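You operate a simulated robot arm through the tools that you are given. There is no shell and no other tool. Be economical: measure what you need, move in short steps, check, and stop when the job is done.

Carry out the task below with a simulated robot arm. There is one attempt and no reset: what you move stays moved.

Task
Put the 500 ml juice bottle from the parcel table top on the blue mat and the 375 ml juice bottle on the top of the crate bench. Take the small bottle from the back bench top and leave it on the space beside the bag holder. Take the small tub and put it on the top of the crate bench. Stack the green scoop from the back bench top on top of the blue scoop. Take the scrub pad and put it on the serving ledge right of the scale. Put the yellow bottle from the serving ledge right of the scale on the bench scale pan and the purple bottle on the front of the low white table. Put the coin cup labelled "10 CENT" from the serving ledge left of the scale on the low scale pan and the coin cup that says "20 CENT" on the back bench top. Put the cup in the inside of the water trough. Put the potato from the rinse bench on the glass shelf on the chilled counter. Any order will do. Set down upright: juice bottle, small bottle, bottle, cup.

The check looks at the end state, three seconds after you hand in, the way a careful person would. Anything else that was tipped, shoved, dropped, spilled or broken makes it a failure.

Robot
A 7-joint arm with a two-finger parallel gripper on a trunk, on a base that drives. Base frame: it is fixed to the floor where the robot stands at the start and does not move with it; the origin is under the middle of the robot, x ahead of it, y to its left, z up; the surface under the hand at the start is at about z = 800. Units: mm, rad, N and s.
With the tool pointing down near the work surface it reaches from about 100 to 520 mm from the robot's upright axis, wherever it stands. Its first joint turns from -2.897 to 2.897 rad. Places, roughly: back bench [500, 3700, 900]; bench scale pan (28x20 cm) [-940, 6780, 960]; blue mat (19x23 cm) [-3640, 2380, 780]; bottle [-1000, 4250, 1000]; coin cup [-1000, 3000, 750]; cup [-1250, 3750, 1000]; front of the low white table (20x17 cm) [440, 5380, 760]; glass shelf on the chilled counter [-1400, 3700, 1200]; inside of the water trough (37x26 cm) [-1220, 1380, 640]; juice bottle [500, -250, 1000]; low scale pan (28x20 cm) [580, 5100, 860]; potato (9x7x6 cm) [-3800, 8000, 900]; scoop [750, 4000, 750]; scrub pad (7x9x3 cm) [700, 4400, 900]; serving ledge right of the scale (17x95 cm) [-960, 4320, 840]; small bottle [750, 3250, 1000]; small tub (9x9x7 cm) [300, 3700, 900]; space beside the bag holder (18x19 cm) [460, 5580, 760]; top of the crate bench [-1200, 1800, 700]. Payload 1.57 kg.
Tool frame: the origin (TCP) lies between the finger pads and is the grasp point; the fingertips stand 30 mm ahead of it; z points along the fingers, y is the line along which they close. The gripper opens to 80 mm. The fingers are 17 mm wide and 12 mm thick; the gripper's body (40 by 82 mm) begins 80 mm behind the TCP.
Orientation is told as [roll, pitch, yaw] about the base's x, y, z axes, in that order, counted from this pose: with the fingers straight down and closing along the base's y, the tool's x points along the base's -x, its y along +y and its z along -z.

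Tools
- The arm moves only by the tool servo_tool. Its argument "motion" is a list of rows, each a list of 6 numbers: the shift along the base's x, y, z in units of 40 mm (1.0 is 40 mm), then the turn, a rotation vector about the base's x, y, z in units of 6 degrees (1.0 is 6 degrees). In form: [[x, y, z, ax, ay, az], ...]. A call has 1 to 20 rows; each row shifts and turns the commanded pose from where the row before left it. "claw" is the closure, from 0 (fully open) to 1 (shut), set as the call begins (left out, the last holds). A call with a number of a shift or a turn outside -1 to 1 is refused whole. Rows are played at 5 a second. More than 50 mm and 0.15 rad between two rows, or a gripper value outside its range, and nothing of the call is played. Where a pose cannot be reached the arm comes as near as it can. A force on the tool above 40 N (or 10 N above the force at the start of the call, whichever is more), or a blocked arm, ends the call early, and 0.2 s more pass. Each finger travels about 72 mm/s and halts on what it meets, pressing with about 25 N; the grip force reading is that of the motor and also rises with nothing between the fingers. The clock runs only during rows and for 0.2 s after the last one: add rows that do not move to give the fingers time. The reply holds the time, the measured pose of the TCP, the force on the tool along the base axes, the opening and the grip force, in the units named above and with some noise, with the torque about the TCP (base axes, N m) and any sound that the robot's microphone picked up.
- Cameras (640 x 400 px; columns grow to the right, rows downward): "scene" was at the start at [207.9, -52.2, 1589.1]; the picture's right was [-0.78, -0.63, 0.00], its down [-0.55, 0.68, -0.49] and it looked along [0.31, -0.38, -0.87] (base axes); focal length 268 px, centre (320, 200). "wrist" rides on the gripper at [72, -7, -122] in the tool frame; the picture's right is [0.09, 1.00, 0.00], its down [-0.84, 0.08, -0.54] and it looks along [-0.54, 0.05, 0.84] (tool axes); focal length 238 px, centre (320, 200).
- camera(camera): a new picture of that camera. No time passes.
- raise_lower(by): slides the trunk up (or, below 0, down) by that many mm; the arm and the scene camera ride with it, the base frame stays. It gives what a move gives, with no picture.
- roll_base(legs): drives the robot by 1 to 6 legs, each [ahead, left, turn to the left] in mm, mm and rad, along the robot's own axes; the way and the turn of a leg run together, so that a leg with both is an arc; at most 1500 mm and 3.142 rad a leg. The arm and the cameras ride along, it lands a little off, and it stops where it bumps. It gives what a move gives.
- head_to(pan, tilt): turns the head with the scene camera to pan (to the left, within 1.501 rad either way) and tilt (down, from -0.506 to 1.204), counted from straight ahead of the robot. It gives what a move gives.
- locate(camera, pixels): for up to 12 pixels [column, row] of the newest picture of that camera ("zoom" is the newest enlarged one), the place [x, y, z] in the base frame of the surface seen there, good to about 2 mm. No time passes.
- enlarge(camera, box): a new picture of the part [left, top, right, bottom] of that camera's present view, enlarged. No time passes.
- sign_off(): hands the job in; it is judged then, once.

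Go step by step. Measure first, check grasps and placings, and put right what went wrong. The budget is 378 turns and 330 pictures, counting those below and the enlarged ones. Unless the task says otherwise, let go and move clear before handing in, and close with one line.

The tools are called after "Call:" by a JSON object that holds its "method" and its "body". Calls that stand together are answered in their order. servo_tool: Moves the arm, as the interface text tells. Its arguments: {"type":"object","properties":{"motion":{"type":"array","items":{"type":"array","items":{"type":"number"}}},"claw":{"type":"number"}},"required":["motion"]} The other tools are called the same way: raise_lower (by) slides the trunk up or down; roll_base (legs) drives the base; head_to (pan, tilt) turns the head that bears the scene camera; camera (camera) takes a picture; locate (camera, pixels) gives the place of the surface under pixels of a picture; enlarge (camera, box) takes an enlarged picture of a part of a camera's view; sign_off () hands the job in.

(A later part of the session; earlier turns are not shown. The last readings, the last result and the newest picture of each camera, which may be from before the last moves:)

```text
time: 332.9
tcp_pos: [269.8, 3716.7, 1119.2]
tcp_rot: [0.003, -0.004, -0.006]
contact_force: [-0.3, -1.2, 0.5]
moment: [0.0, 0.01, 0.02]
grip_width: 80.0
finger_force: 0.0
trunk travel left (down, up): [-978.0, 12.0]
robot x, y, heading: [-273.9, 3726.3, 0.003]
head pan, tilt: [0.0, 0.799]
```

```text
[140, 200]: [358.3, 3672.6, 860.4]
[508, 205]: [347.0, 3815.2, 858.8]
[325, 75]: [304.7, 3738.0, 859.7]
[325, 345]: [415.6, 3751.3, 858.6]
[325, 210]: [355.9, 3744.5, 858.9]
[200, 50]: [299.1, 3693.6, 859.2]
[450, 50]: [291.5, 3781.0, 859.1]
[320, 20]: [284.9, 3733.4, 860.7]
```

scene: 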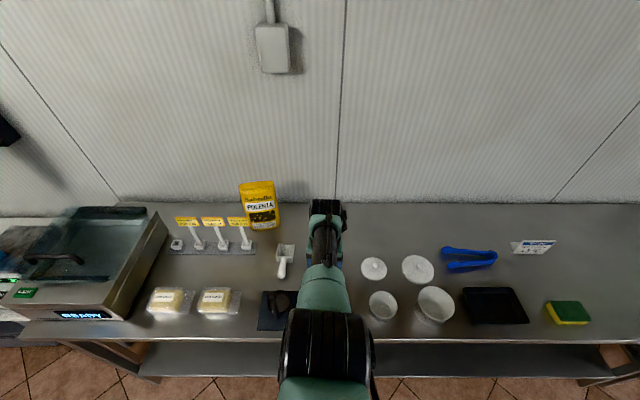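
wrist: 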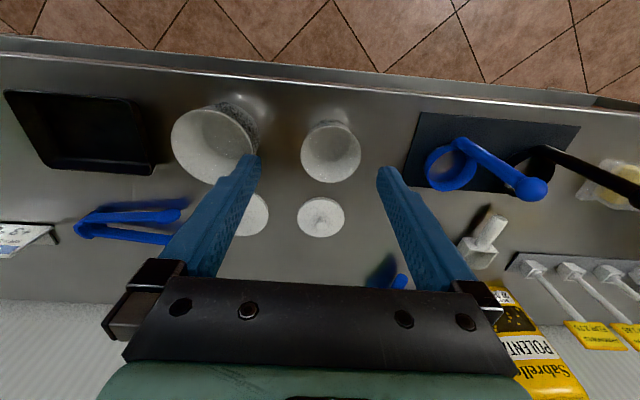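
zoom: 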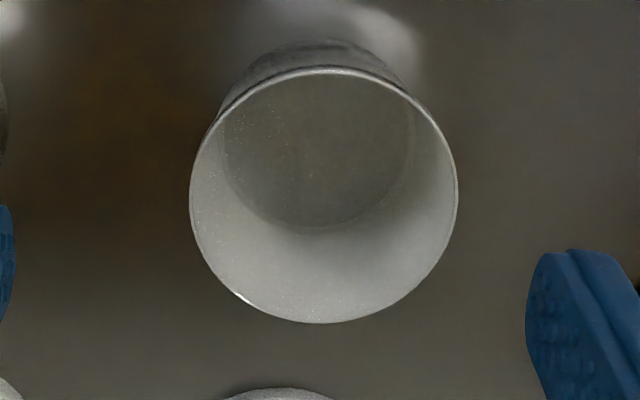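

Tub seems translucent (depth reads through), so I compute from the pixels: rim centre ≈(322,3736), rim ≈85 mm at z≈928. I'll grip its wall on the −y side; move closer first.

Call:
{"method": "servo_tool", "body": {"motion": [[0.65, -0.28, 0, 0, 0, 0], [0.65, -0.28, 0, 0, 0, 0], [0, 0, 0, 0, 0, 0]]}}

Call:
{"method": "raise_lower", "body": {"by": -110}}

Call:
{"method": "camera", "body": {"camera": "wrist"}}

Call:
{"method": "enlarge", "body": {"camera": "wrist", "box": [240, 60, 440, 240]}}

```text
time: 333.7
tcp_pos: [320.7, 3695.1, 1118.1]
tcp_rot: [0.002, -0.006, -0.005]
contact_force: [0.6, 0.0, 0.1]
moment: [0.01, 0.01, -0.03]
grip_width: 80.2
finger_force: 0.0
trunk travel left (down, up): [-978.0, 12.0]
robot x, y, heading: [-267.7, 3727.6, 0.001]
head pan, tilt: [0.0, 0.799]
```

```text
time: 335.1
tcp_pos: [321.2, 3695.3, 1008.1]
tcp_rot: [0.004, -0.005, -0.005]
contact_force: [-0.1, 0.3, 0.3]
moment: [0.02, 0.0, -0.01]
grip_width: 80.1
finger_force: 0.2
trunk travel left (down, up): [-868.0, 122.0]
robot x, y, heading: [-271.8, 3726.9, 0.001]
head pan, tilt: [0.0, 0.799]
```

```text
194 pictures are left
```

wrist: 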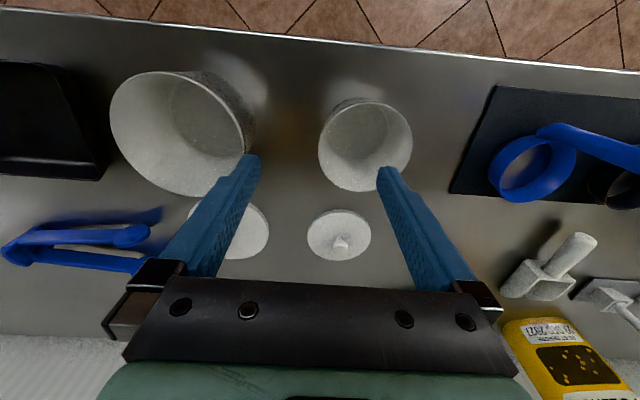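

```text
2.22 times, centred on (340, 150) of wrist
```

zoom: 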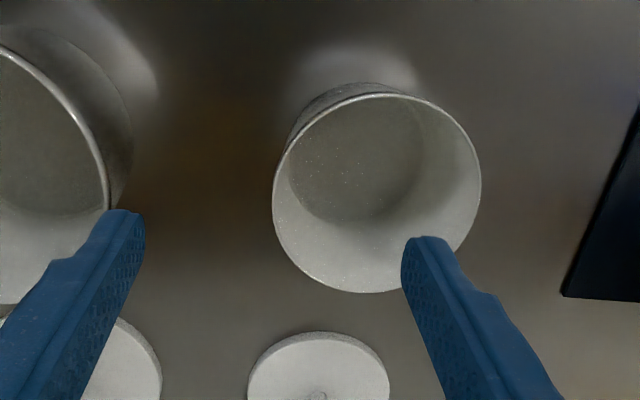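

Wall at (320,3694) is centred between the fingers. I'll half-close to 45 mm to clear the big tub, then descend.

Call:
{"method": "servo_tool", "body": {"motion": [[0, 0, 0, 0, 0, 0], [0, 0, 0, 0, 0, 0]], "claw": 0.45}}

Call:
{"method": "raise_lower", "body": {"by": -50}}

Call:
{"method": "camera", "body": {"camera": "wrist"}}

```text
time: 335.7
tcp_pos: [321.3, 3695.6, 1008.7]
tcp_rot: [0.003, -0.006, -0.005]
contact_force: [0.6, 0.6, -0.6]
moment: [0.0, 0.02, -0.02]
grip_width: 44.1
finger_force: 0.1
trunk travel left (down, up): [-868.0, 122.0]
robot x, y, heading: [-270.3, 3728.2, 0.003]
head pan, tilt: [0.0, 0.799]
```

```text
time: 336.7
tcp_pos: [322.3, 3696.0, 958.0]
tcp_rot: [0.005, -0.005, -0.006]
contact_force: [0.3, 0.6, 0.0]
moment: [0.02, -0.02, -0.02]
grip_width: 43.9
finger_force: 0.1
trunk travel left (down, up): [-818.0, 172.0]
robot x, y, heading: [-270.1, 3724.9, -0.0]
head pan, tilt: [0.0, 0.799]
```

```text
192 pictures are left
```

wrist: 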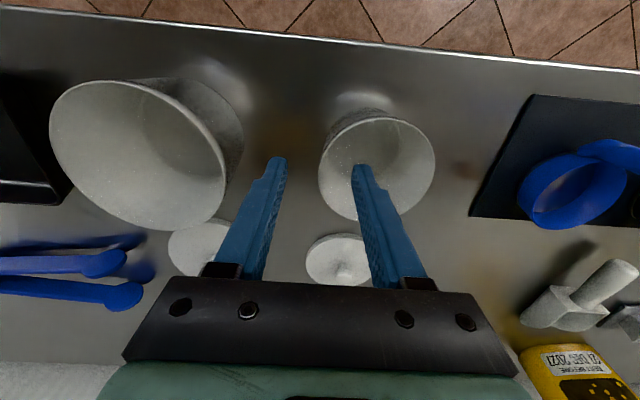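

Call:
{"method": "raise_lower", "body": {"by": -33}}

Call:
{"method": "camera", "body": {"camera": "wrist"}}

Call:
{"method": "servo_tool", "body": {"motion": [[0, 0, 0, 0, 0, 0], [0, 0, 0, 0, 0, 0], [0, 0, 0, 0, 0, 0], [0, 0, 0, 0, 0, 0]], "claw": 1}}

Call:
{"method": "raise_lower", "body": {"by": 60}}

Call:
{"method": "camera", "body": {"camera": "wrist"}}

```text
time: 337.4
tcp_pos: [321.3, 3694.9, 926.7]
tcp_rot: [0.002, -0.006, -0.004]
contact_force: [0.2, -0.8, -1.0]
moment: [-0.01, -0.04, 0.0]
grip_width: 44.3
finger_force: 0.0
trunk travel left (down, up): [-785.0, 205.0]
robot x, y, heading: [-272.9, 3728.4, 0.003]
head pan, tilt: [0.0, 0.799]
```

```text
191 pictures are left
```

wrist: 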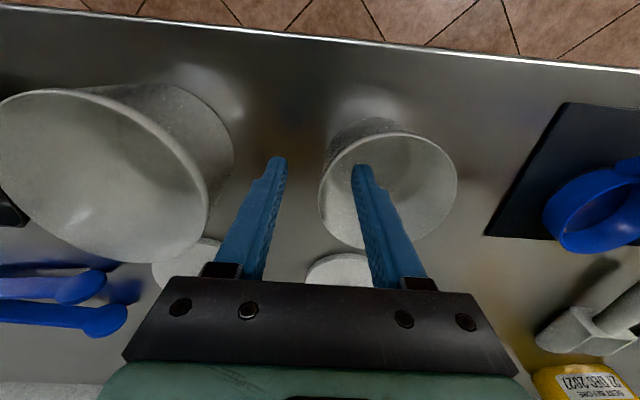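

```text
time: 338.4
tcp_pos: [322.6, 3696.2, 926.9]
tcp_rot: [0.003, -0.01, -0.008]
contact_force: [2.9, 1.1, 10.1]
moment: [0.77, -0.03, -0.24]
grip_width: 3.9
finger_force: 24.5
trunk travel left (down, up): [-785.0, 205.0]
robot x, y, heading: [-268.6, 3727.4, 0.008]
head pan, tilt: [0.0, 0.799]
```

```text
time: 339.4
tcp_pos: [321.7, 3695.2, 984.3]
tcp_rot: [0.002, -0.003, -0.005]
contact_force: [-0.8, -0.1, -1.6]
moment: [-0.04, -0.03, -0.02]
grip_width: 1.7
finger_force: 23.1
trunk travel left (down, up): [-845.0, 145.0]
robot x, y, heading: [-270.4, 3726.1, 0.0]
head pan, tilt: [0.0, 0.799]
```

```text
190 pictures are left
```

wrist: 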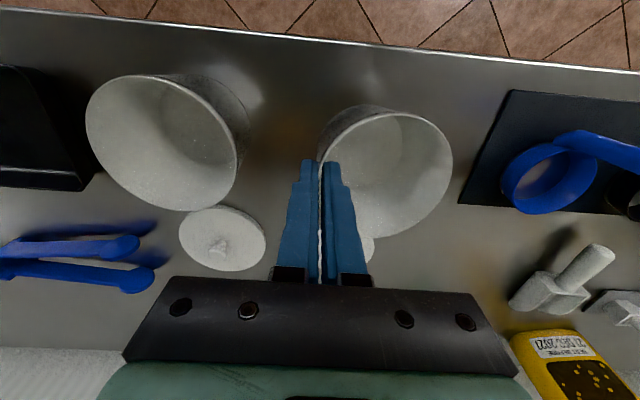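

Tub held by its wall. Raise, retract and travel to the crate bench.

Call:
{"method": "raise_lower", "body": {"by": 140}}

Call:
{"method": "roll_base", "body": {"legs": [[0, 0, 1.57], [0, 0, 1.57], [0, 900, 0], [0, 930, 0]]}}

Call:
{"method": "camera", "body": {"camera": "scene"}}

Call:
{"method": "camera", "body": {"camera": "wrist"}}

```text
time: 341.1
tcp_pos: [321.7, 3695.7, 1125.9]
tcp_rot: [0.005, -0.006, -0.006]
contact_force: [-0.6, 0.3, 0.4]
moment: [-0.01, 0.03, -0.01]
grip_width: 1.9
finger_force: 23.8
trunk travel left (down, up): [-985.0, 5.0]
robot x, y, heading: [-268.3, 3729.6, 0.007]
head pan, tilt: [0.0, 0.799]
```

```text
time: 357.9
tcp_pos: [-890.3, 1961.4, 1124.9]
tcp_rot: [0.006, -0.006, 3.114]
contact_force: [-0.3, -0.2, 0.6]
moment: [0.02, 0.0, -0.03]
grip_width: 1.1
finger_force: 23.5
trunk travel left (down, up): [-985.0, 5.0]
robot x, y, heading: [-296.9, 1914.1, 3.117]
head pan, tilt: [0.0, 0.799]
```

```text
189 pictures are left
```

scene: 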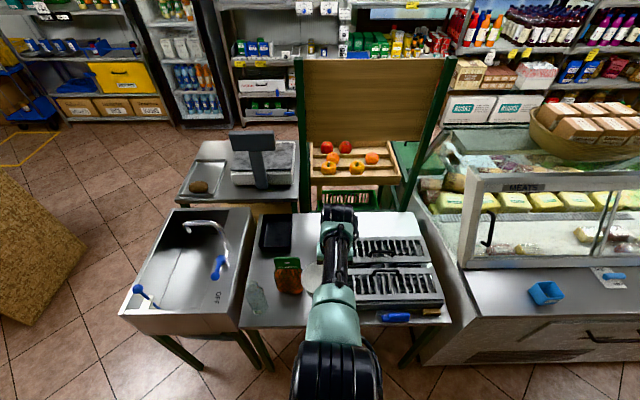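

```text
188 pictures are left
```

wrist: 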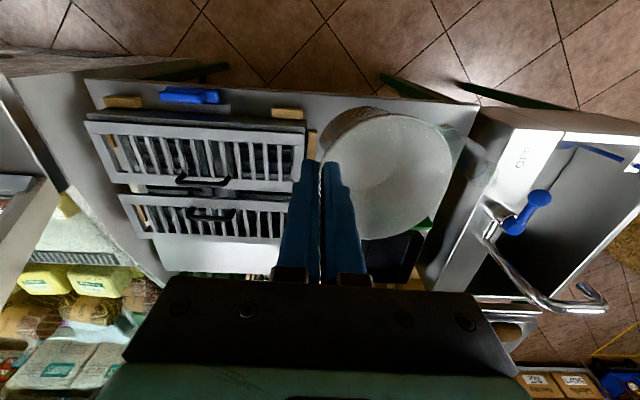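

Call:
{"method": "servo_tool", "body": {"motion": [[0.25, 0, 0, 0, 0, -1], [0.25, 0, 0, 0, 0, -1], [0.25, 0, 0, 0, 0, -1], [0.25, 0, 0, 0, 0, -1], [0.25, 0, 0, 0, 0, -1], [0.25, 0, 0, 0, 0, -1], [0.25, 0, 0, 0, 0, -1], [0.25, 0, 0, 0, 0, -1], [0.25, 0, 0, 0, 0, -1], [0.25, 0, 0, 0, 0, -1], [0.25, 0, 0, 0, 0, -1], [0.25, 0, 0, 0, 0, -1], [0.25, 0, 0, 0, 0, -1], [0.25, 0, 0, 0, 0, -1], [0, 0, 0, 0, 0, -0.8]]}}

Call:
{"method": "camera", "body": {"camera": "scene"}}

```text
time: 361.1
tcp_pos: [-751.8, 1961.5, 1126.4]
tcp_rot: [0.002, -0.006, 1.562]
contact_force: [0.6, 0.3, 0.1]
moment: [0.01, 0.0, -0.02]
grip_width: 1.3
finger_force: 23.7
trunk travel left (down, up): [-985.0, 5.0]
robot x, y, heading: [-299.0, 1916.0, 3.124]
head pan, tilt: [0.0, 0.799]
```

```text
187 pictures are left
```

scene: 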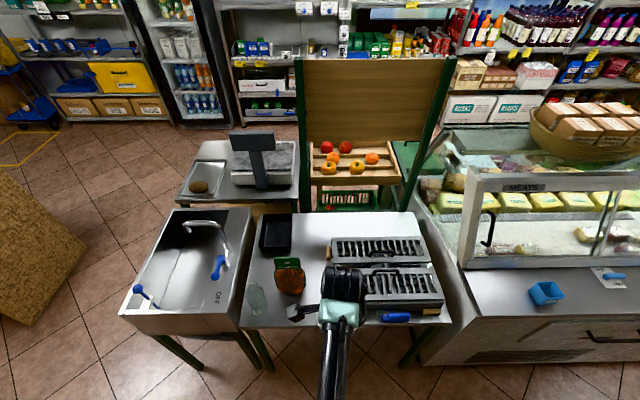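

Call:
{"method": "camera", "body": {"camera": "wrist"}}

Call:
{"method": "locate", "body": {"camera": "scene", "pixels": [[292, 225], [288, 255], [305, 275], [303, 290], [330, 255], [336, 240], [310, 230], [312, 265], [275, 260], [322, 215]]}}

```text
186 pictures are left
```

wrist: 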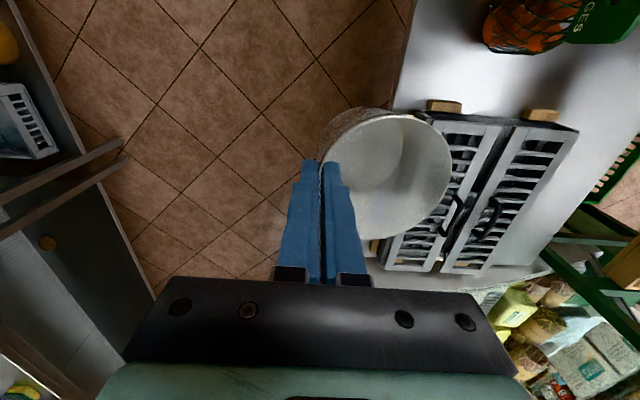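

```text
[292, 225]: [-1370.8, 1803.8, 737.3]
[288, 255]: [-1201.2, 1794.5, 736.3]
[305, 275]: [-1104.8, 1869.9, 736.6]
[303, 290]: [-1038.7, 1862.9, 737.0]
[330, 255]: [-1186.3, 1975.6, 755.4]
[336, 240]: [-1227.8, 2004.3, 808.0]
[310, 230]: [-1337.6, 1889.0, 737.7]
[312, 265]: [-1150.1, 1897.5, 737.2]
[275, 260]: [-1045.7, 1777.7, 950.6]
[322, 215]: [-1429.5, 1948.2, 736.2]
```

Call:
{"method": "roll_base", "body": {"legs": [[430, 80, 0]]}}

Call:
{"method": "raise_lower", "body": {"by": -220}}

Call:
{"method": "camera", "body": {"camera": "scene"}}

Call:
{"method": "camera", "body": {"camera": "wrist"}}

```text
time: 363.7
tcp_pos: [-1178.2, 1894.0, 1125.3]
tcp_rot: [0.003, -0.007, 1.557]
contact_force: [0.0, 0.1, -0.6]
moment: [-0.02, 0.0, -0.01]
grip_width: 1.5
finger_force: 22.8
trunk travel left (down, up): [-985.0, 5.0]
robot x, y, heading: [-724.5, 1847.3, 3.118]
head pan, tilt: [0.0, 0.799]
```

```text
time: 366.0
tcp_pos: [-1178.4, 1894.9, 905.9]
tcp_rot: [0.005, -0.006, 1.557]
contact_force: [0.3, -0.2, 0.0]
moment: [0.01, 0.01, 0.0]
grip_width: 1.1
finger_force: 23.0
trunk travel left (down, up): [-765.0, 225.0]
robot x, y, heading: [-721.5, 1844.4, 3.117]
head pan, tilt: [0.0, 0.799]
```

```text
185 pictures are left
```

scene: 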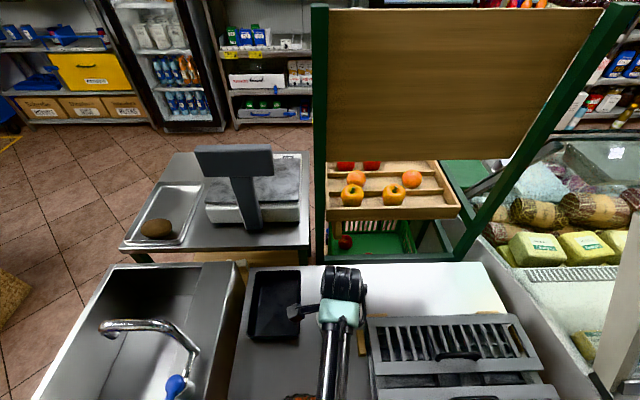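

```text
184 pictures are left
```

wrist: 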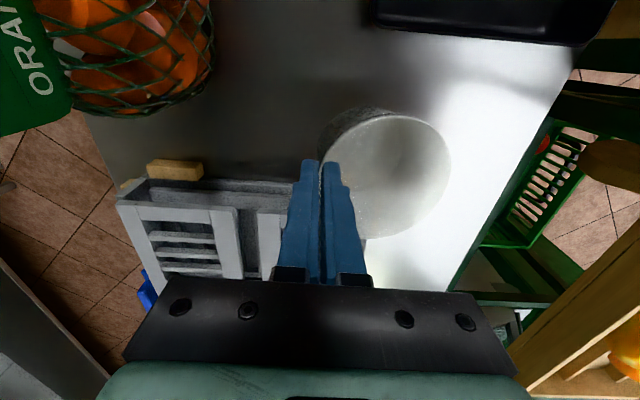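

Call:
{"method": "servo_tool", "body": {"motion": [[-0.4, -0.3, 0, 0, 0, 0], [0, 0, 0, 0, 0, 0]]}}

Call:
{"method": "raise_lower", "body": {"by": -85}}

Call:
{"method": "servo_tool", "body": {"motion": [[0, 0, -0.1, 0, 0, 0], [0, 0, -0.1, 0, 0, 0], [0, 0, -0.1, 0, 0, 0], [0, 0, 0, 0, 0, 0]]}}

Call:
{"method": "camera", "body": {"camera": "wrist"}}

```text
time: 366.6
tcp_pos: [-1195.1, 1882.5, 906.0]
tcp_rot: [0.003, -0.002, 1.555]
contact_force: [1.1, -0.3, -0.3]
moment: [0.03, -0.05, -0.02]
grip_width: 1.2
finger_force: 23.2
trunk travel left (down, up): [-765.0, 225.0]
robot x, y, heading: [-725.8, 1846.5, 3.115]
head pan, tilt: [0.0, 0.799]
```

```text
time: 367.8
tcp_pos: [-1195.8, 1882.3, 819.5]
tcp_rot: [0.004, -0.006, 1.558]
contact_force: [0.0, -0.4, 0.1]
moment: [0.0, -0.01, 0.01]
grip_width: 1.3
finger_force: 23.6
trunk travel left (down, up): [-680.0, 310.0]
robot x, y, heading: [-724.1, 1848.0, 3.114]
head pan, tilt: [0.0, 0.799]
```

```text
time: 368.8
tcp_pos: [-1194.7, 1882.7, 809.2]
tcp_rot: [0.007, -0.006, 1.555]
contact_force: [3.9, 0.1, 11.4]
moment: [-0.1, 0.54, 0.04]
grip_width: 2.0
finger_force: 23.6
trunk travel left (down, up): [-680.0, 310.0]
robot x, y, heading: [-728.4, 1846.6, 3.117]
head pan, tilt: [0.0, 0.799]
```

```text
183 pictures are left
```

wrist: 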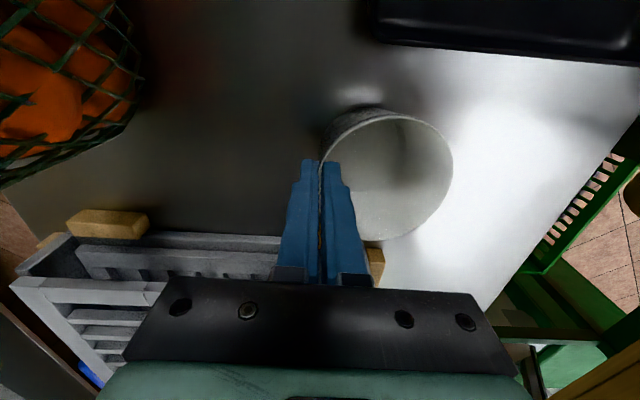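

Call:
{"method": "servo_tool", "body": {"motion": [[0, 0, 0, 0, 0, 0], [0, 0, 0, 0, 0, 0], [0, 0, 0, 0, 0, 0]], "claw": 0.6}}

Call:
{"method": "raise_lower", "body": {"by": 260}}

Call:
{"method": "camera", "body": {"camera": "wrist"}}

```text
time: 369.6
tcp_pos: [-1195.1, 1882.2, 808.1]
tcp_rot: [0.002, -0.005, 1.557]
contact_force: [-0.3, -0.3, -0.4]
moment: [-0.01, 0.0, 0.01]
grip_width: 32.1
finger_force: 0.1
trunk travel left (down, up): [-680.0, 310.0]
robot x, y, heading: [-726.5, 1843.9, 3.115]
head pan, tilt: [0.0, 0.799]
```

```text
time: 372.3
tcp_pos: [-1195.7, 1881.7, 1068.6]
tcp_rot: [0.004, -0.004, 1.558]
contact_force: [0.0, 0.0, -0.3]
moment: [-0.02, -0.01, -0.02]
grip_width: 32.0
finger_force: 0.0
trunk travel left (down, up): [-940.0, 50.0]
robot x, y, heading: [-726.1, 1845.2, 3.11]
head pan, tilt: [0.0, 0.799]
```

```text
182 pictures are left
```

wrist: 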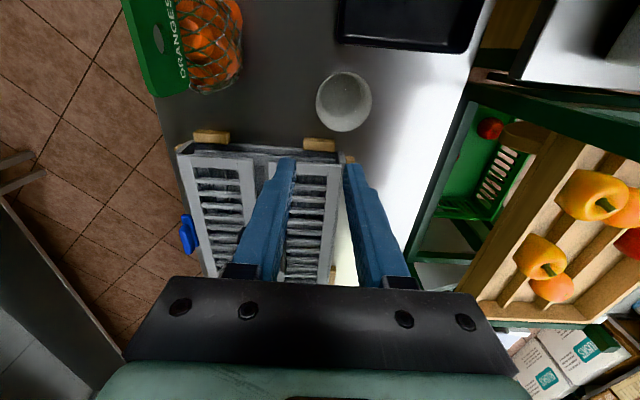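

Tub stands. Now restore yaw and fetch the 20 CENT cup at (-950,2709).

Call:
{"method": "roll_base", "body": {"legs": [[-420, 0, 0]]}}

Call:
{"method": "servo_tool", "body": {"motion": [[0, 0, 0, 0, 0, 1], [0, 0, 0, 0, 0, 1], [0, 0, 0, 0, 0, 1], [0, 0, 0, 0, 0, 1], [0, 0, 0, 0, 0, 1], [0, 0, 0, 0, 0, 1], [0, 0, 0, 0, 0, 1], [0, 0, 0, 0, 0, 1], [0, 0, 0, 0, 0, 1], [0, 0, 0, 0, 0, 1], [0, 0, 0, 0, 0, 1], [0, 0, 0, 0, 0, 1], [0, 0, 0, 0, 0, 1], [0, 0, 0, 0, 0, 1], [0, 0, 0, 0, 0, 0.8]], "claw": 0}}

Call:
{"method": "roll_base", "body": {"legs": [[0, -830, 0], [160, 0, 0]]}}

Call:
{"method": "camera", "body": {"camera": "wrist"}}

```text
time: 374.9
tcp_pos: [-771.5, 1869.0, 1067.8]
tcp_rot: [0.003, -0.005, 1.561]
contact_force: [0.3, 0.7, 0.0]
moment: [0.01, -0.01, -0.01]
grip_width: 32.1
finger_force: 0.1
trunk travel left (down, up): [-940.0, 50.0]
robot x, y, heading: [-304.0, 1839.3, 3.121]
head pan, tilt: [0.0, 0.799]
```

```text
time: 378.1
tcp_pos: [-771.9, 1869.4, 1068.0]
tcp_rot: [0.003, -0.006, 3.112]
contact_force: [0.3, -0.1, -1.7]
moment: [-0.04, -0.04, 0.0]
grip_width: 80.0
finger_force: 0.0
trunk travel left (down, up): [-940.0, 50.0]
robot x, y, heading: [-302.2, 1839.9, 3.123]
head pan, tilt: [0.0, 0.799]
```

```text
time: 383.5
tcp_pos: [-918.6, 2694.7, 1069.2]
tcp_rot: [0.003, -0.006, 3.123]
contact_force: [-0.6, -0.5, 0.0]
moment: [0.02, -0.01, -0.02]
grip_width: 79.8
finger_force: 0.1
trunk travel left (down, up): [-940.0, 50.0]
robot x, y, heading: [-449.4, 2665.1, 3.134]
head pan, tilt: [0.0, 0.799]
```

```text
181 pictures are left
```

wrist: 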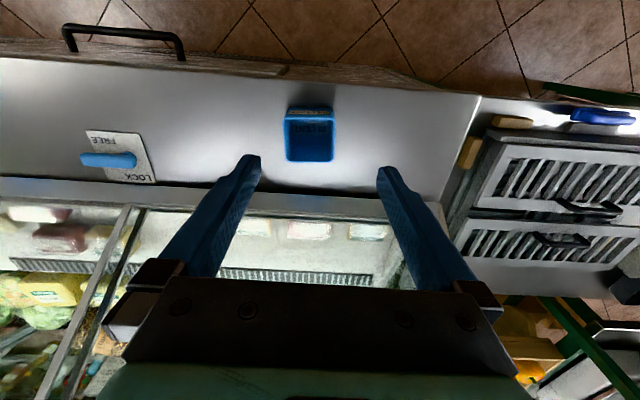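

Call:
{"method": "enlarge", "body": {"camera": "wrist", "box": [260, 90, 360, 180]}}

Call:
{"method": "locate", "body": {"camera": "zoom", "pixels": [[115, 125], [350, 130], [125, 320], [335, 325], [117, 220], [345, 225], [232, 135], [230, 325], [250, 100]]}}

```text
4.44 times, centred on (310, 135) of wrist
```

zoom: 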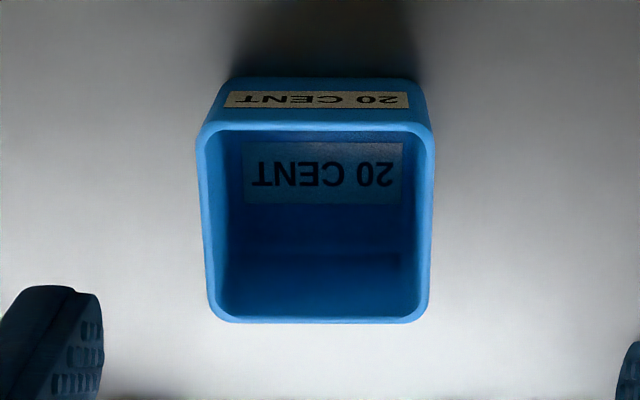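

```text
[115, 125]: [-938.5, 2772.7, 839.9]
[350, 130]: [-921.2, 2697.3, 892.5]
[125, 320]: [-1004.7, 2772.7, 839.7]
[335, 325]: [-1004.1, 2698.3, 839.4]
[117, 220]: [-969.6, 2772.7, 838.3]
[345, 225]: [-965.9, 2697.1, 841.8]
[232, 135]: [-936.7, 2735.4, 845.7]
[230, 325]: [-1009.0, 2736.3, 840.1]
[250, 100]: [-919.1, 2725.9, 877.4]
```

Call:
{"method": "locate", "body": {"camera": "zoom", "pixels": [[204, 133], [429, 137], [215, 312], [420, 312], [206, 220], [427, 220], [316, 127], [316, 319]]}}

```text
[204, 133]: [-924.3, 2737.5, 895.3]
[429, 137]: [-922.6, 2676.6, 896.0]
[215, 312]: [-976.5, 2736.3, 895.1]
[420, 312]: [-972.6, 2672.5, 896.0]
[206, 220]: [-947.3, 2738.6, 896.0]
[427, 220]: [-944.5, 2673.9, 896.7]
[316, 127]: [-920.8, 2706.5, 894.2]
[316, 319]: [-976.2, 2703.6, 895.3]
```

Call:
{"method": "servo_tool", "body": {"motion": [[-0.76, 0.28, 0, 0, 0, 0.5], [0, 0, 0, 0, 0, 0]]}}

Call:
{"method": "raise_lower", "body": {"by": -193}}

Call:
{"method": "camera", "body": {"camera": "wrist"}}

Call:
{"method": "servo_tool", "body": {"motion": [[0, 0, 0, 0, 0, 0], [0, 0, 0, 0, 0, 0], [0, 0, 0, 0, 0, 0], [0, 0, 0, 0, 0, 0]], "claw": 1}}

Call:
{"method": "raise_lower", "body": {"by": 240}}

Call:
{"method": "camera", "body": {"camera": "wrist"}}

```text
time: 384.1
tcp_pos: [-948.5, 2703.9, 1066.7]
tcp_rot: [0.005, -0.006, -3.107]
contact_force: [-0.3, 0.8, -0.8]
moment: [-0.01, -0.01, -0.01]
grip_width: 80.2
finger_force: 0.2
trunk travel left (down, up): [-940.0, 50.0]
robot x, y, heading: [-448.8, 2666.3, 3.128]
head pan, tilt: [0.0, 0.799]
```

```text
time: 386.2
tcp_pos: [-948.9, 2705.5, 874.0]
tcp_rot: [0.004, -0.005, -3.107]
contact_force: [0.5, -0.4, 0.2]
moment: [0.02, 0.0, 0.01]
grip_width: 80.2
finger_force: 0.1
trunk travel left (down, up): [-747.0, 243.0]
robot x, y, heading: [-445.6, 2668.9, 3.128]
head pan, tilt: [0.0, 0.799]
```

```text
179 pictures are left
```

wrist: 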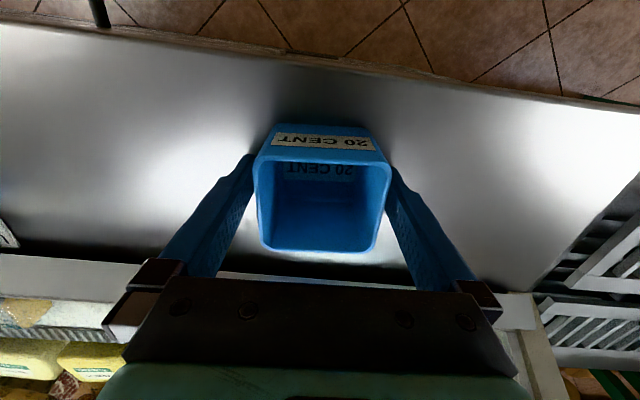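

```text
time: 387.2
tcp_pos: [-948.2, 2706.5, 874.6]
tcp_rot: [0.004, -0.004, -3.108]
contact_force: [-0.2, 0.4, 1.0]
moment: [0.02, -0.01, 0.02]
grip_width: 65.8
finger_force: 25.1
trunk travel left (down, up): [-747.0, 243.0]
robot x, y, heading: [-450.8, 2667.5, 3.133]
head pan, tilt: [0.0, 0.799]
```

```text
time: 389.8
tcp_pos: [-950.1, 2705.0, 1114.8]
tcp_rot: [0.004, -0.005, -3.109]
contact_force: [-1.0, 0.1, -0.8]
moment: [0.01, -0.03, -0.03]
grip_width: 65.4
finger_force: 24.9
trunk travel left (down, up): [-987.0, 3.0]
robot x, y, heading: [-449.3, 2668.5, 3.13]
head pan, tilt: [0.0, 0.799]
```

```text
178 pictures are left
```

wrist: 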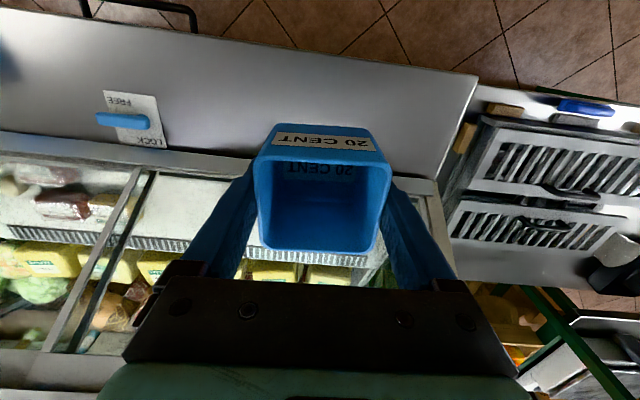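

Holding the 20 CENT cup. Going to the back bench, to the spot where the tub was (330,3735).

Call:
{"method": "roll_base", "body": {"legs": [[-180, 0, 0], [0, 0, -1.57], [1080, 0, 0], [0, 0, -1.57]]}}

Call:
{"method": "camera", "body": {"camera": "wrist"}}

Call:
{"method": "camera", "body": {"camera": "scene"}}

```text
time: 404.0
tcp_pos: [257.8, 3708.4, 1114.8]
tcp_rot: [0.004, -0.006, 0.044]
contact_force: [-0.2, 0.3, -1.0]
moment: [0.0, -0.02, -0.01]
grip_width: 65.3
finger_force: 24.9
trunk travel left (down, up): [-987.0, 3.0]
robot x, y, heading: [-244.8, 3742.0, 0.005]
head pan, tilt: [0.0, 0.799]
```

```text
177 pictures are left
```

wrist: 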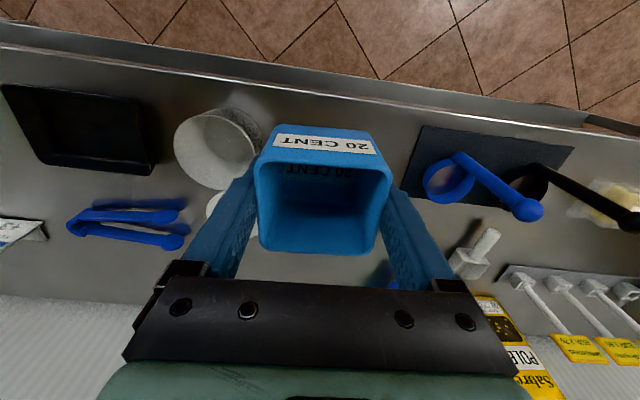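

```text
176 pictures are left
```

scene: 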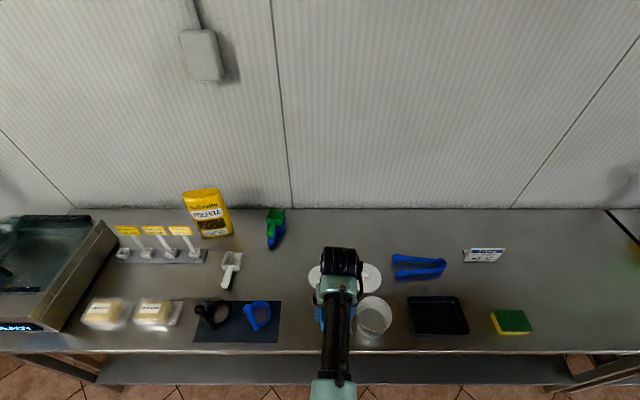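

Call:
{"method": "roll_base", "body": {"legs": [[70, 30, 0]]}}

Call:
{"method": "raise_lower", "body": {"by": -195}}

Call:
{"method": "camera", "body": {"camera": "wrist"}}

```text
time: 405.0
tcp_pos: [327.5, 3738.7, 1113.6]
tcp_rot: [0.003, -0.003, 0.043]
contact_force: [0.9, 0.5, -0.1]
moment: [0.0, 0.04, -0.01]
grip_width: 65.3
finger_force: 25.1
trunk travel left (down, up): [-987.0, 3.0]
robot x, y, heading: [-171.6, 3772.6, -0.002]
head pan, tilt: [0.0, 0.799]
```

```text
time: 407.2
tcp_pos: [327.8, 3738.3, 919.6]
tcp_rot: [0.003, -0.004, 0.045]
contact_force: [-0.1, -0.3, 0.3]
moment: [0.02, 0.04, 0.01]
grip_width: 65.2
finger_force: 25.0
trunk travel left (down, up): [-792.0, 198.0]
robot x, y, heading: [-170.0, 3770.0, -0.002]
head pan, tilt: [0.0, 0.799]
```

```text
175 pictures are left
```

wrist: 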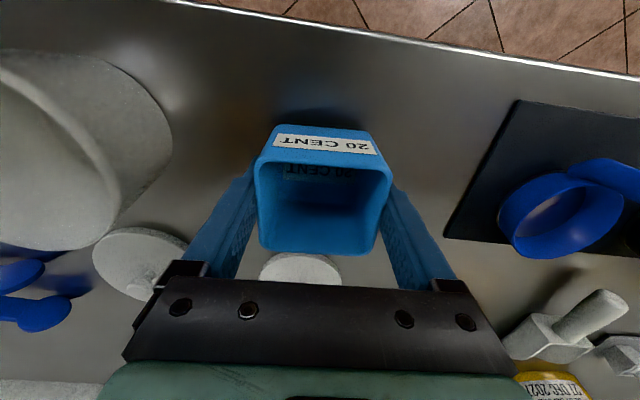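

Call:
{"method": "servo_tool", "body": {"motion": [[0, 0, -0.4, 0, 0, 0], [0, 0, -0.1, 0, 0, 0], [0, 0, -0.07, 0, 0, 0], [0, 0, 0, 0, 0, 0]]}}

Call:
{"method": "servo_tool", "body": {"motion": [[0, 0, -0.05, 0, 0, 0], [0, 0, -0.03, 0, 0, 0], [0, 0, 0, 0, 0, 0]]}}

```text
time: 408.2
tcp_pos: [328.1, 3739.2, 896.6]
tcp_rot: [0.003, -0.002, 0.043]
contact_force: [0.0, 0.7, 0.1]
moment: [0.02, -0.02, -0.02]
grip_width: 65.0
finger_force: 25.0
trunk travel left (down, up): [-792.0, 198.0]
robot x, y, heading: [-171.8, 3771.7, 0.0]
head pan, tilt: [0.0, 0.799]
```

```text
time: 409.0
tcp_pos: [327.7, 3739.0, 894.4]
tcp_rot: [0.003, -0.008, 0.043]
contact_force: [-1.1, 1.5, 4.8]
moment: [-0.11, 0.07, 0.01]
grip_width: 65.3
finger_force: 25.0
trunk travel left (down, up): [-792.0, 198.0]
robot x, y, heading: [-171.5, 3772.8, 0.005]
head pan, tilt: [0.0, 0.799]
```

Call:
{"method": "servo_tool", "body": {"motion": [[0, 0, 0, 0, 0, 0], [0, 0, 0, 0, 0, 0], [0, 0, 0, 0, 0, 0]], "claw": 0}}

Call:
{"method": "raise_lower", "body": {"by": 195}}

Call:
{"method": "camera", "body": {"camera": "wrist"}}

Call:
{"method": "roll_base", "body": {"legs": [[-110, 0, 0], [0, 0, 1.57], [0, 0, 1.57]]}}

Call:
{"method": "camera", "body": {"camera": "scene"}}

```text
time: 409.8
tcp_pos: [327.4, 3738.5, 892.7]
tcp_rot: [0.003, -0.003, 0.044]
contact_force: [0.1, 0.7, -0.3]
moment: [0.02, 0.02, 0.01]
grip_width: 79.8
finger_force: 0.1
trunk travel left (down, up): [-792.0, 198.0]
robot x, y, heading: [-169.5, 3772.2, 0.0]
head pan, tilt: [0.0, 0.799]
```

```text
time: 411.9
tcp_pos: [328.5, 3739.2, 1088.4]
tcp_rot: [0.004, -0.002, 0.043]
contact_force: [-0.3, 0.0, -1.0]
moment: [-0.01, 0.0, -0.02]
grip_width: 80.1
finger_force: 0.1
trunk travel left (down, up): [-987.0, 3.0]
robot x, y, heading: [-173.8, 3771.2, -0.002]
head pan, tilt: [0.0, 0.799]
```

```text
174 pictures are left
```

wrist: 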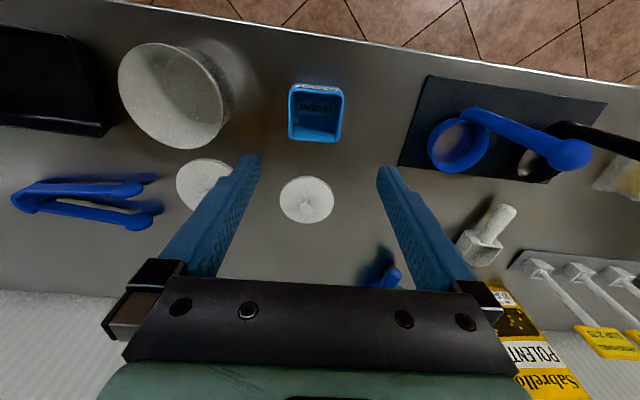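

```text
time: 420.8
tcp_pos: [-784.1, 3801.2, 1088.3]
tcp_rot: [0.002, -0.003, -3.091]
contact_force: [-0.9, 0.4, -0.5]
moment: [-0.01, -0.01, 0.02]
grip_width: 80.1
finger_force: 0.1
trunk travel left (down, up): [-987.0, 3.0]
robot x, y, heading: [-283.3, 3772.6, -3.136]
head pan, tilt: [0.0, 0.799]
```

```text
173 pictures are left
```

scene: 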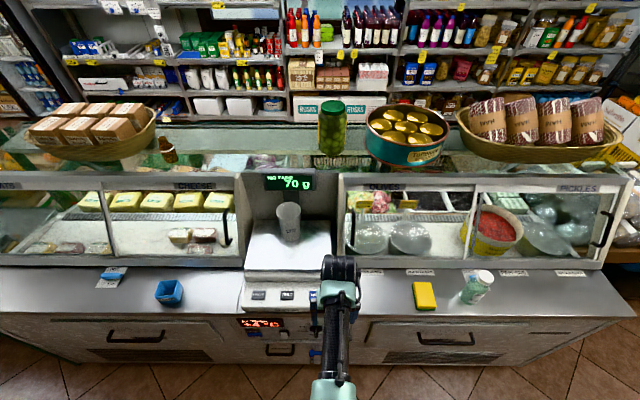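

Now the cup on the scale niche at px (288,220). Inspecting geometry.

Call:
{"method": "roll_base", "body": {"legs": [[120, 130, 0]]}}

Call:
{"method": "camera", "body": {"camera": "scene"}}

Call:
{"method": "enlarge", "body": {"camera": "scene", "box": [260, 140, 400, 330]}}

Call:
{"method": "camera", "body": {"camera": "wrist"}}

```text
time: 422.2
tcp_pos: [-899.9, 3672.0, 1088.9]
tcp_rot: [0.003, -0.007, -3.093]
contact_force: [0.1, -0.1, -0.1]
moment: [-0.01, 0.03, 0.0]
grip_width: 79.9
finger_force: 0.0
trunk travel left (down, up): [-987.0, 3.0]
robot x, y, heading: [-397.3, 3639.9, -3.132]
head pan, tilt: [0.0, 0.799]
```

```text
172 pictures are left
```

scene: 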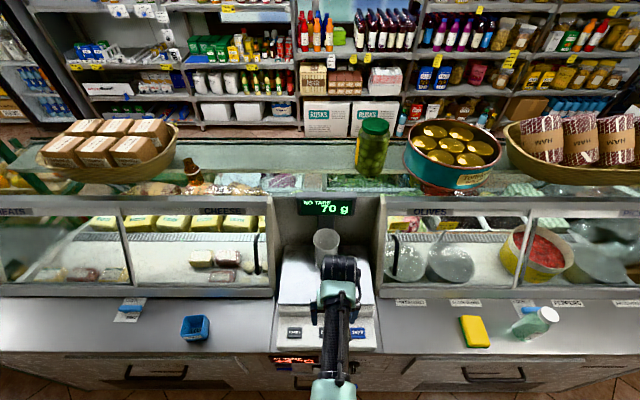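

```text
2.11 times, centred on (330, 235) of scene
```

zoom: 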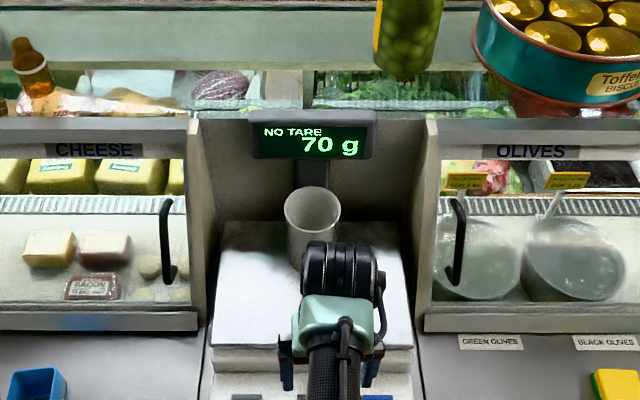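

```text
170 pictures are left
```

wrist: 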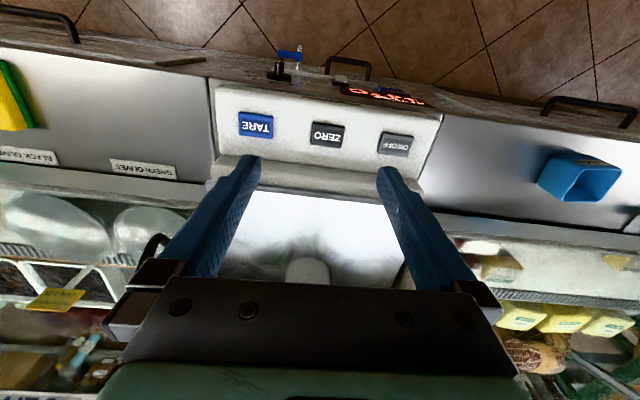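

Call:
{"method": "locate", "body": {"camera": "zoom", "pixels": [[270, 140], [340, 140], [315, 180], [230, 230], [215, 345], [410, 345], [390, 240], [195, 180], [430, 180], [310, 205], [300, 260], [420, 120]]}}

Call:
{"method": "locate", "body": {"camera": "scene", "pixels": [[280, 180], [370, 150], [230, 180], [325, 245], [325, 238], [314, 240], [338, 240], [326, 265]]}}

```text
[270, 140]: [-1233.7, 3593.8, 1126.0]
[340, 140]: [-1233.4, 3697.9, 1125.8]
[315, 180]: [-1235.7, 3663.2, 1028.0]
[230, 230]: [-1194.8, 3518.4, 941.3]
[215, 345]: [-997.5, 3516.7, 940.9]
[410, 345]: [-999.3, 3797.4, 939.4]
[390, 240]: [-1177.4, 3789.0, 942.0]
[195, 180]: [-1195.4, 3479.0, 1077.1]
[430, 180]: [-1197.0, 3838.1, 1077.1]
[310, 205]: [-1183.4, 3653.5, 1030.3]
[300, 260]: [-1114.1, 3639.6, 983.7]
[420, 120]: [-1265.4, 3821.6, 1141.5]
```

```text
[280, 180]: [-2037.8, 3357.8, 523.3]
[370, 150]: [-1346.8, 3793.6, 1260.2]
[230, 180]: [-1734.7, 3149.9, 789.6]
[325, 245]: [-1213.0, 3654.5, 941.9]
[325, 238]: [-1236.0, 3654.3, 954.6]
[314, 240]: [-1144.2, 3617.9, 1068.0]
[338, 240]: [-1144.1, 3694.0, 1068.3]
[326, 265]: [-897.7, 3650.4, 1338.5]
```

Cup rim ≈76 mm at z≈1068, axis ≈(-1144,3656). I'll raise the hand and look from above before gripping its wall on the −y side.

Call:
{"method": "servo_tool", "body": {"motion": [[0, 0, 1, 0, 0, 0], [0, 0, 1, 0, 0, 0], [0, 0, 0.5, 0, 0, 0], [-1, -0.4, 0, 0, 0, -0.5], [-1, -0.4, 0, 0, 0, 0], [-0.5, -0.4, 0, 0, 0, 0], [0, 0, 0, 0, 0, 0]], "claw": 0.45}}

Call:
{"method": "camera", "body": {"camera": "wrist"}}

```text
time: 423.9
tcp_pos: [-1001.8, 3622.6, 1186.2]
tcp_rot: [0.002, -0.005, 3.136]
contact_force: [0.6, 0.0, -0.2]
moment: [-0.03, 0.02, 0.02]
grip_width: 44.0
finger_force: 0.0
trunk travel left (down, up): [-987.0, 3.0]
robot x, y, heading: [-400.7, 3640.2, -3.136]
head pan, tilt: [0.0, 0.799]
```

```text
169 pictures are left
```

wrist: 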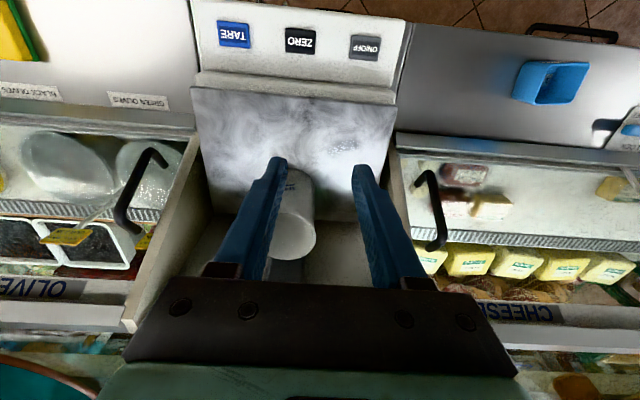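

Call:
{"method": "enlarge", "body": {"camera": "wrist", "box": [240, 150, 360, 280]}}

Call:
{"method": "locate", "body": {"camera": "wrist", "pixels": [[295, 240], [295, 258], [312, 240], [295, 200], [280, 250], [300, 175], [295, 230]]}}

```text
3.08 times, centred on (300, 215) of wrist
```

zoom: 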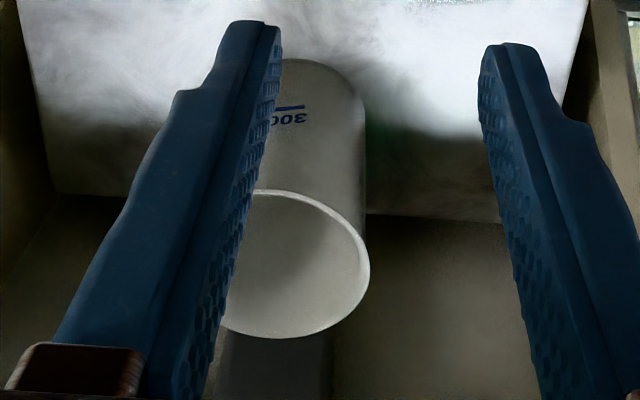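

```text
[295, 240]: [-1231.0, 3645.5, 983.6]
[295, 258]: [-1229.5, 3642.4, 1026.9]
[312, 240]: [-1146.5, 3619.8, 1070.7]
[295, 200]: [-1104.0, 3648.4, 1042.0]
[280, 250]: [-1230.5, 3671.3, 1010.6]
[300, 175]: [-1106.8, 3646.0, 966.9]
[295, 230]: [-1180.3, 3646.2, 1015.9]
```

Call:
{"method": "roll_base", "body": {"legs": [[141, 3, 0]]}}

Call:
{"method": "camera", "body": {"camera": "wrist"}}

Call:
{"method": "camera", "body": {"camera": "scene"}}

```text
time: 425.2
tcp_pos: [-1141.0, 3618.8, 1188.1]
tcp_rot: [0.005, -0.005, 3.136]
contact_force: [0.3, 0.7, 0.1]
moment: [0.02, 0.01, 0.0]
grip_width: 43.9
finger_force: 0.1
trunk travel left (down, up): [-987.0, 3.0]
robot x, y, heading: [-542.9, 3637.3, -3.136]
head pan, tilt: [0.0, 0.799]
```

```text
167 pictures are left
```

wrist: 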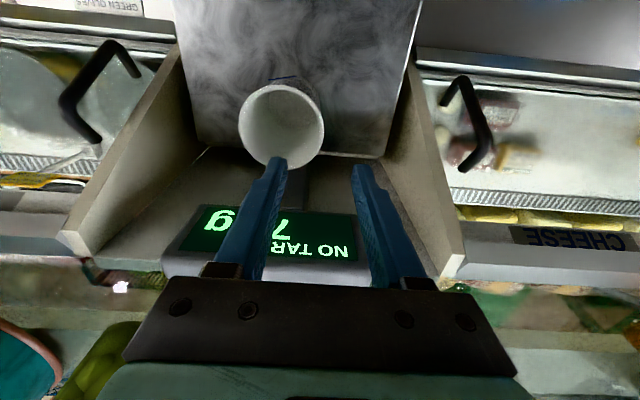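

```text
166 pictures are left
```

scene: 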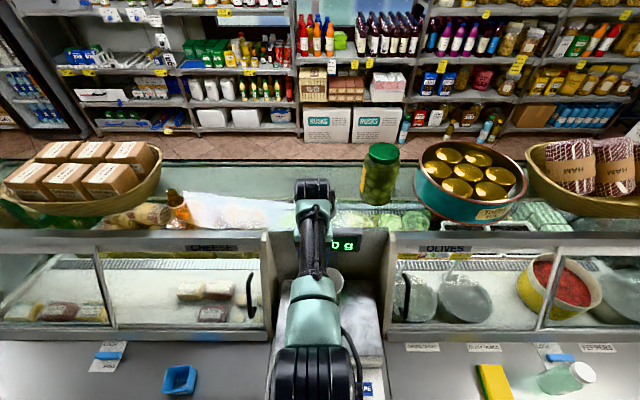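

Rim wall's −y edge (≈3617) lies between the fingers. Lowering.

Call:
{"method": "raise_lower", "body": {"by": -75}}

Call:
{"method": "camera", "body": {"camera": "wrist"}}

```text
time: 426.3
tcp_pos: [-1142.8, 3619.3, 1112.5]
tcp_rot: [0.003, -0.004, 3.136]
contact_force: [0.3, -0.5, 0.0]
moment: [-0.02, 0.01, 0.0]
grip_width: 43.9
finger_force: 0.1
trunk travel left (down, up): [-912.0, 78.0]
robot x, y, heading: [-539.3, 3638.9, -3.133]
head pan, tilt: [0.0, 0.799]
```

```text
165 pictures are left
```

wrist: 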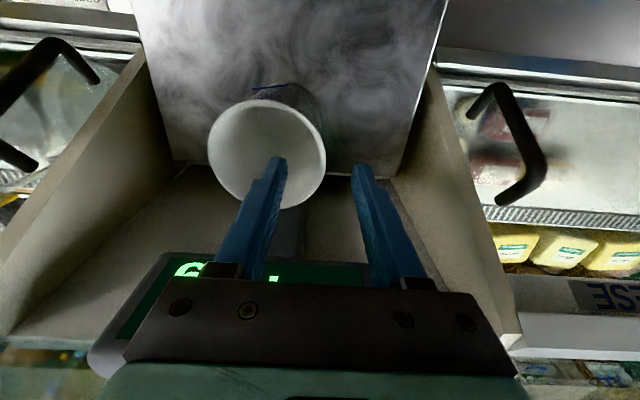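

Call:
{"method": "raise_lower", "body": {"by": -38}}

Call:
{"method": "camera", "body": {"camera": "wrist"}}

Call:
{"method": "servo_tool", "body": {"motion": [[0, 0, 0, 0, 0, 0], [0, 0, 0, 0, 0, 0], [0, 0, 0, 0, 0, 0], [0, 0, 0, 0, 0, 0]], "claw": 1}}

Call:
{"method": "camera", "body": {"camera": "wrist"}}

```text
time: 427.1
tcp_pos: [-1142.1, 3619.9, 1074.4]
tcp_rot: [0.005, -0.004, 3.137]
contact_force: [0.0, -0.2, 0.0]
moment: [-0.01, 0.0, -0.04]
grip_width: 43.8
finger_force: 0.0
trunk travel left (down, up): [-874.0, 116.0]
robot x, y, heading: [-543.7, 3635.5, -3.135]
head pan, tilt: [0.0, 0.799]
```

```text
164 pictures are left
```

wrist: 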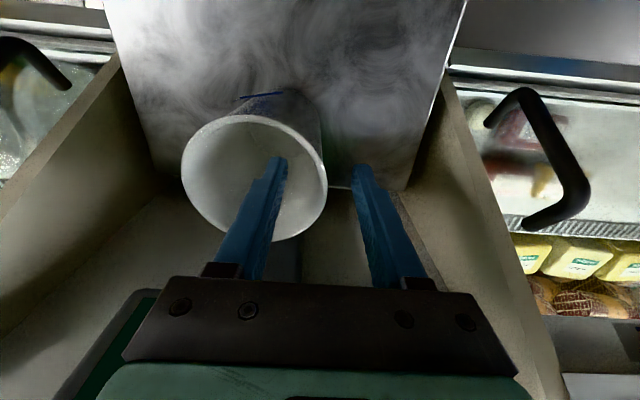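

```text
time: 428.1
tcp_pos: [-1142.7, 3620.1, 1073.9]
tcp_rot: [0.002, -0.006, 3.137]
contact_force: [0.4, 2.0, 5.4]
moment: [0.76, -0.11, -0.07]
grip_width: 3.2
finger_force: 24.7
trunk travel left (down, up): [-874.0, 116.0]
robot x, y, heading: [-539.8, 3634.8, -3.135]
head pan, tilt: [0.0, 0.799]
```

```text
163 pictures are left
```

wrist: 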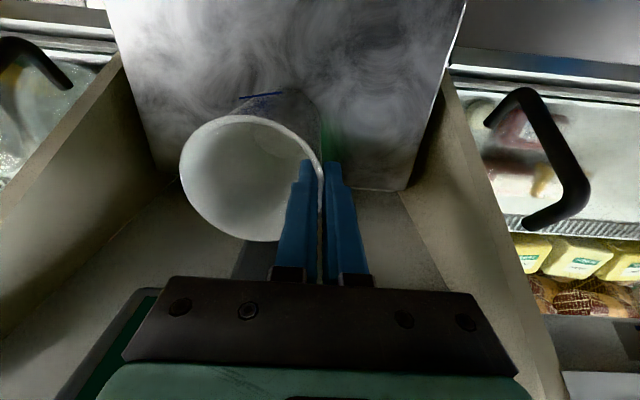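

Call:
{"method": "raise_lower", "body": {"by": 112}}

Call:
{"method": "roll_base", "body": {"legs": [[-270, 0, 0]]}}

Call:
{"method": "camera", "body": {"camera": "wrist"}}

```text
time: 429.6
tcp_pos: [-1142.4, 3617.7, 1186.3]
tcp_rot: [0.003, -0.004, 3.138]
contact_force: [0.2, 0.1, -0.3]
moment: [-0.03, 0.02, -0.01]
grip_width: 2.9
finger_force: 24.4
trunk travel left (down, up): [-986.0, 4.0]
robot x, y, heading: [-542.7, 3640.7, -3.134]
head pan, tilt: [0.0, 0.799]
```

```text
time: 431.5
tcp_pos: [-870.5, 3621.8, 1184.7]
tcp_rot: [0.004, -0.003, 3.135]
contact_force: [-0.2, 0.0, -0.3]
moment: [-0.03, -0.06, 0.02]
grip_width: 2.8
finger_force: 23.9
trunk travel left (down, up): [-986.0, 4.0]
robot x, y, heading: [-264.8, 3636.4, -3.141]
head pan, tilt: [0.0, 0.799]
```

```text
162 pictures are left
```

wrist: 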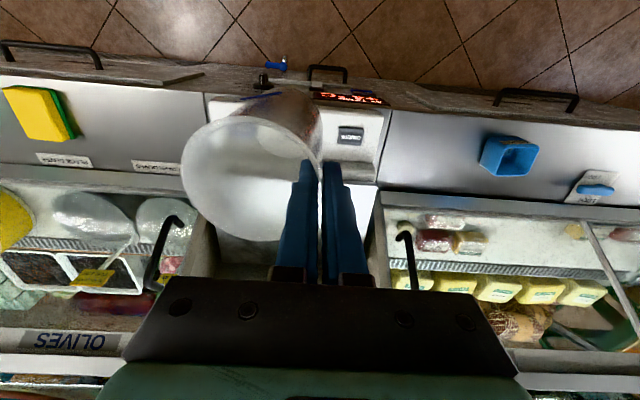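

Call:
{"method": "servo_tool", "body": {"motion": [[0.9, 0, 0, 0, 0, 0], [0.9, 0, 0, 0, 0, 0], [0.9, 0, 0, 0, 0, 0]]}}

Call:
{"method": "roll_base", "body": {"legs": [[0, 1150, 0], [0, 1080, 0]]}}

Call:
{"method": "head_to", "body": {"pan": 0, "tilt": 0.85}}

Call:
{"method": "camera", "body": {"camera": "scene"}}

```text
time: 432.3
tcp_pos: [-759.3, 3622.6, 1186.9]
tcp_rot: [0.003, -0.005, 3.134]
contact_force: [0.0, 0.7, -1.0]
moment: [-0.02, -0.02, -0.01]
grip_width: 2.6
finger_force: 23.7
trunk travel left (down, up): [-986.0, 4.0]
robot x, y, heading: [-266.3, 3638.7, -3.143]
head pan, tilt: [0.0, 0.799]
```

```text
time: 443.3
tcp_pos: [-792.7, 1402.0, 1186.0]
tcp_rot: [0.003, -0.004, 3.112]
contact_force: [-1.2, -0.1, -0.4]
moment: [-0.03, 0.04, -0.04]
grip_width: 2.2
finger_force: 23.3
trunk travel left (down, up): [-986.0, 4.0]
robot x, y, heading: [-299.8, 1400.6, 3.123]
head pan, tilt: [0.0, 0.799]
```

```text
time: 443.9
tcp_pos: [-792.4, 1401.0, 1186.9]
tcp_rot: [0.002, -0.004, 3.113]
contact_force: [-0.1, 0.7, -0.7]
moment: [-0.05, -0.01, 0.03]
grip_width: 2.4
finger_force: 23.7
trunk travel left (down, up): [-986.0, 4.0]
robot x, y, heading: [-299.2, 1404.7, 3.12]
head pan, tilt: [0.0, 0.85]
```

```text
161 pictures are left
```

scene: 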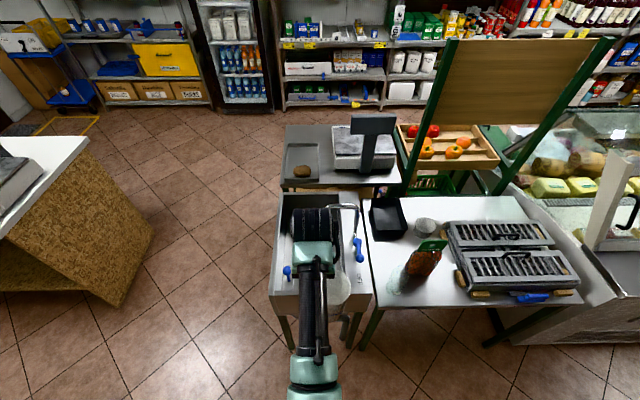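

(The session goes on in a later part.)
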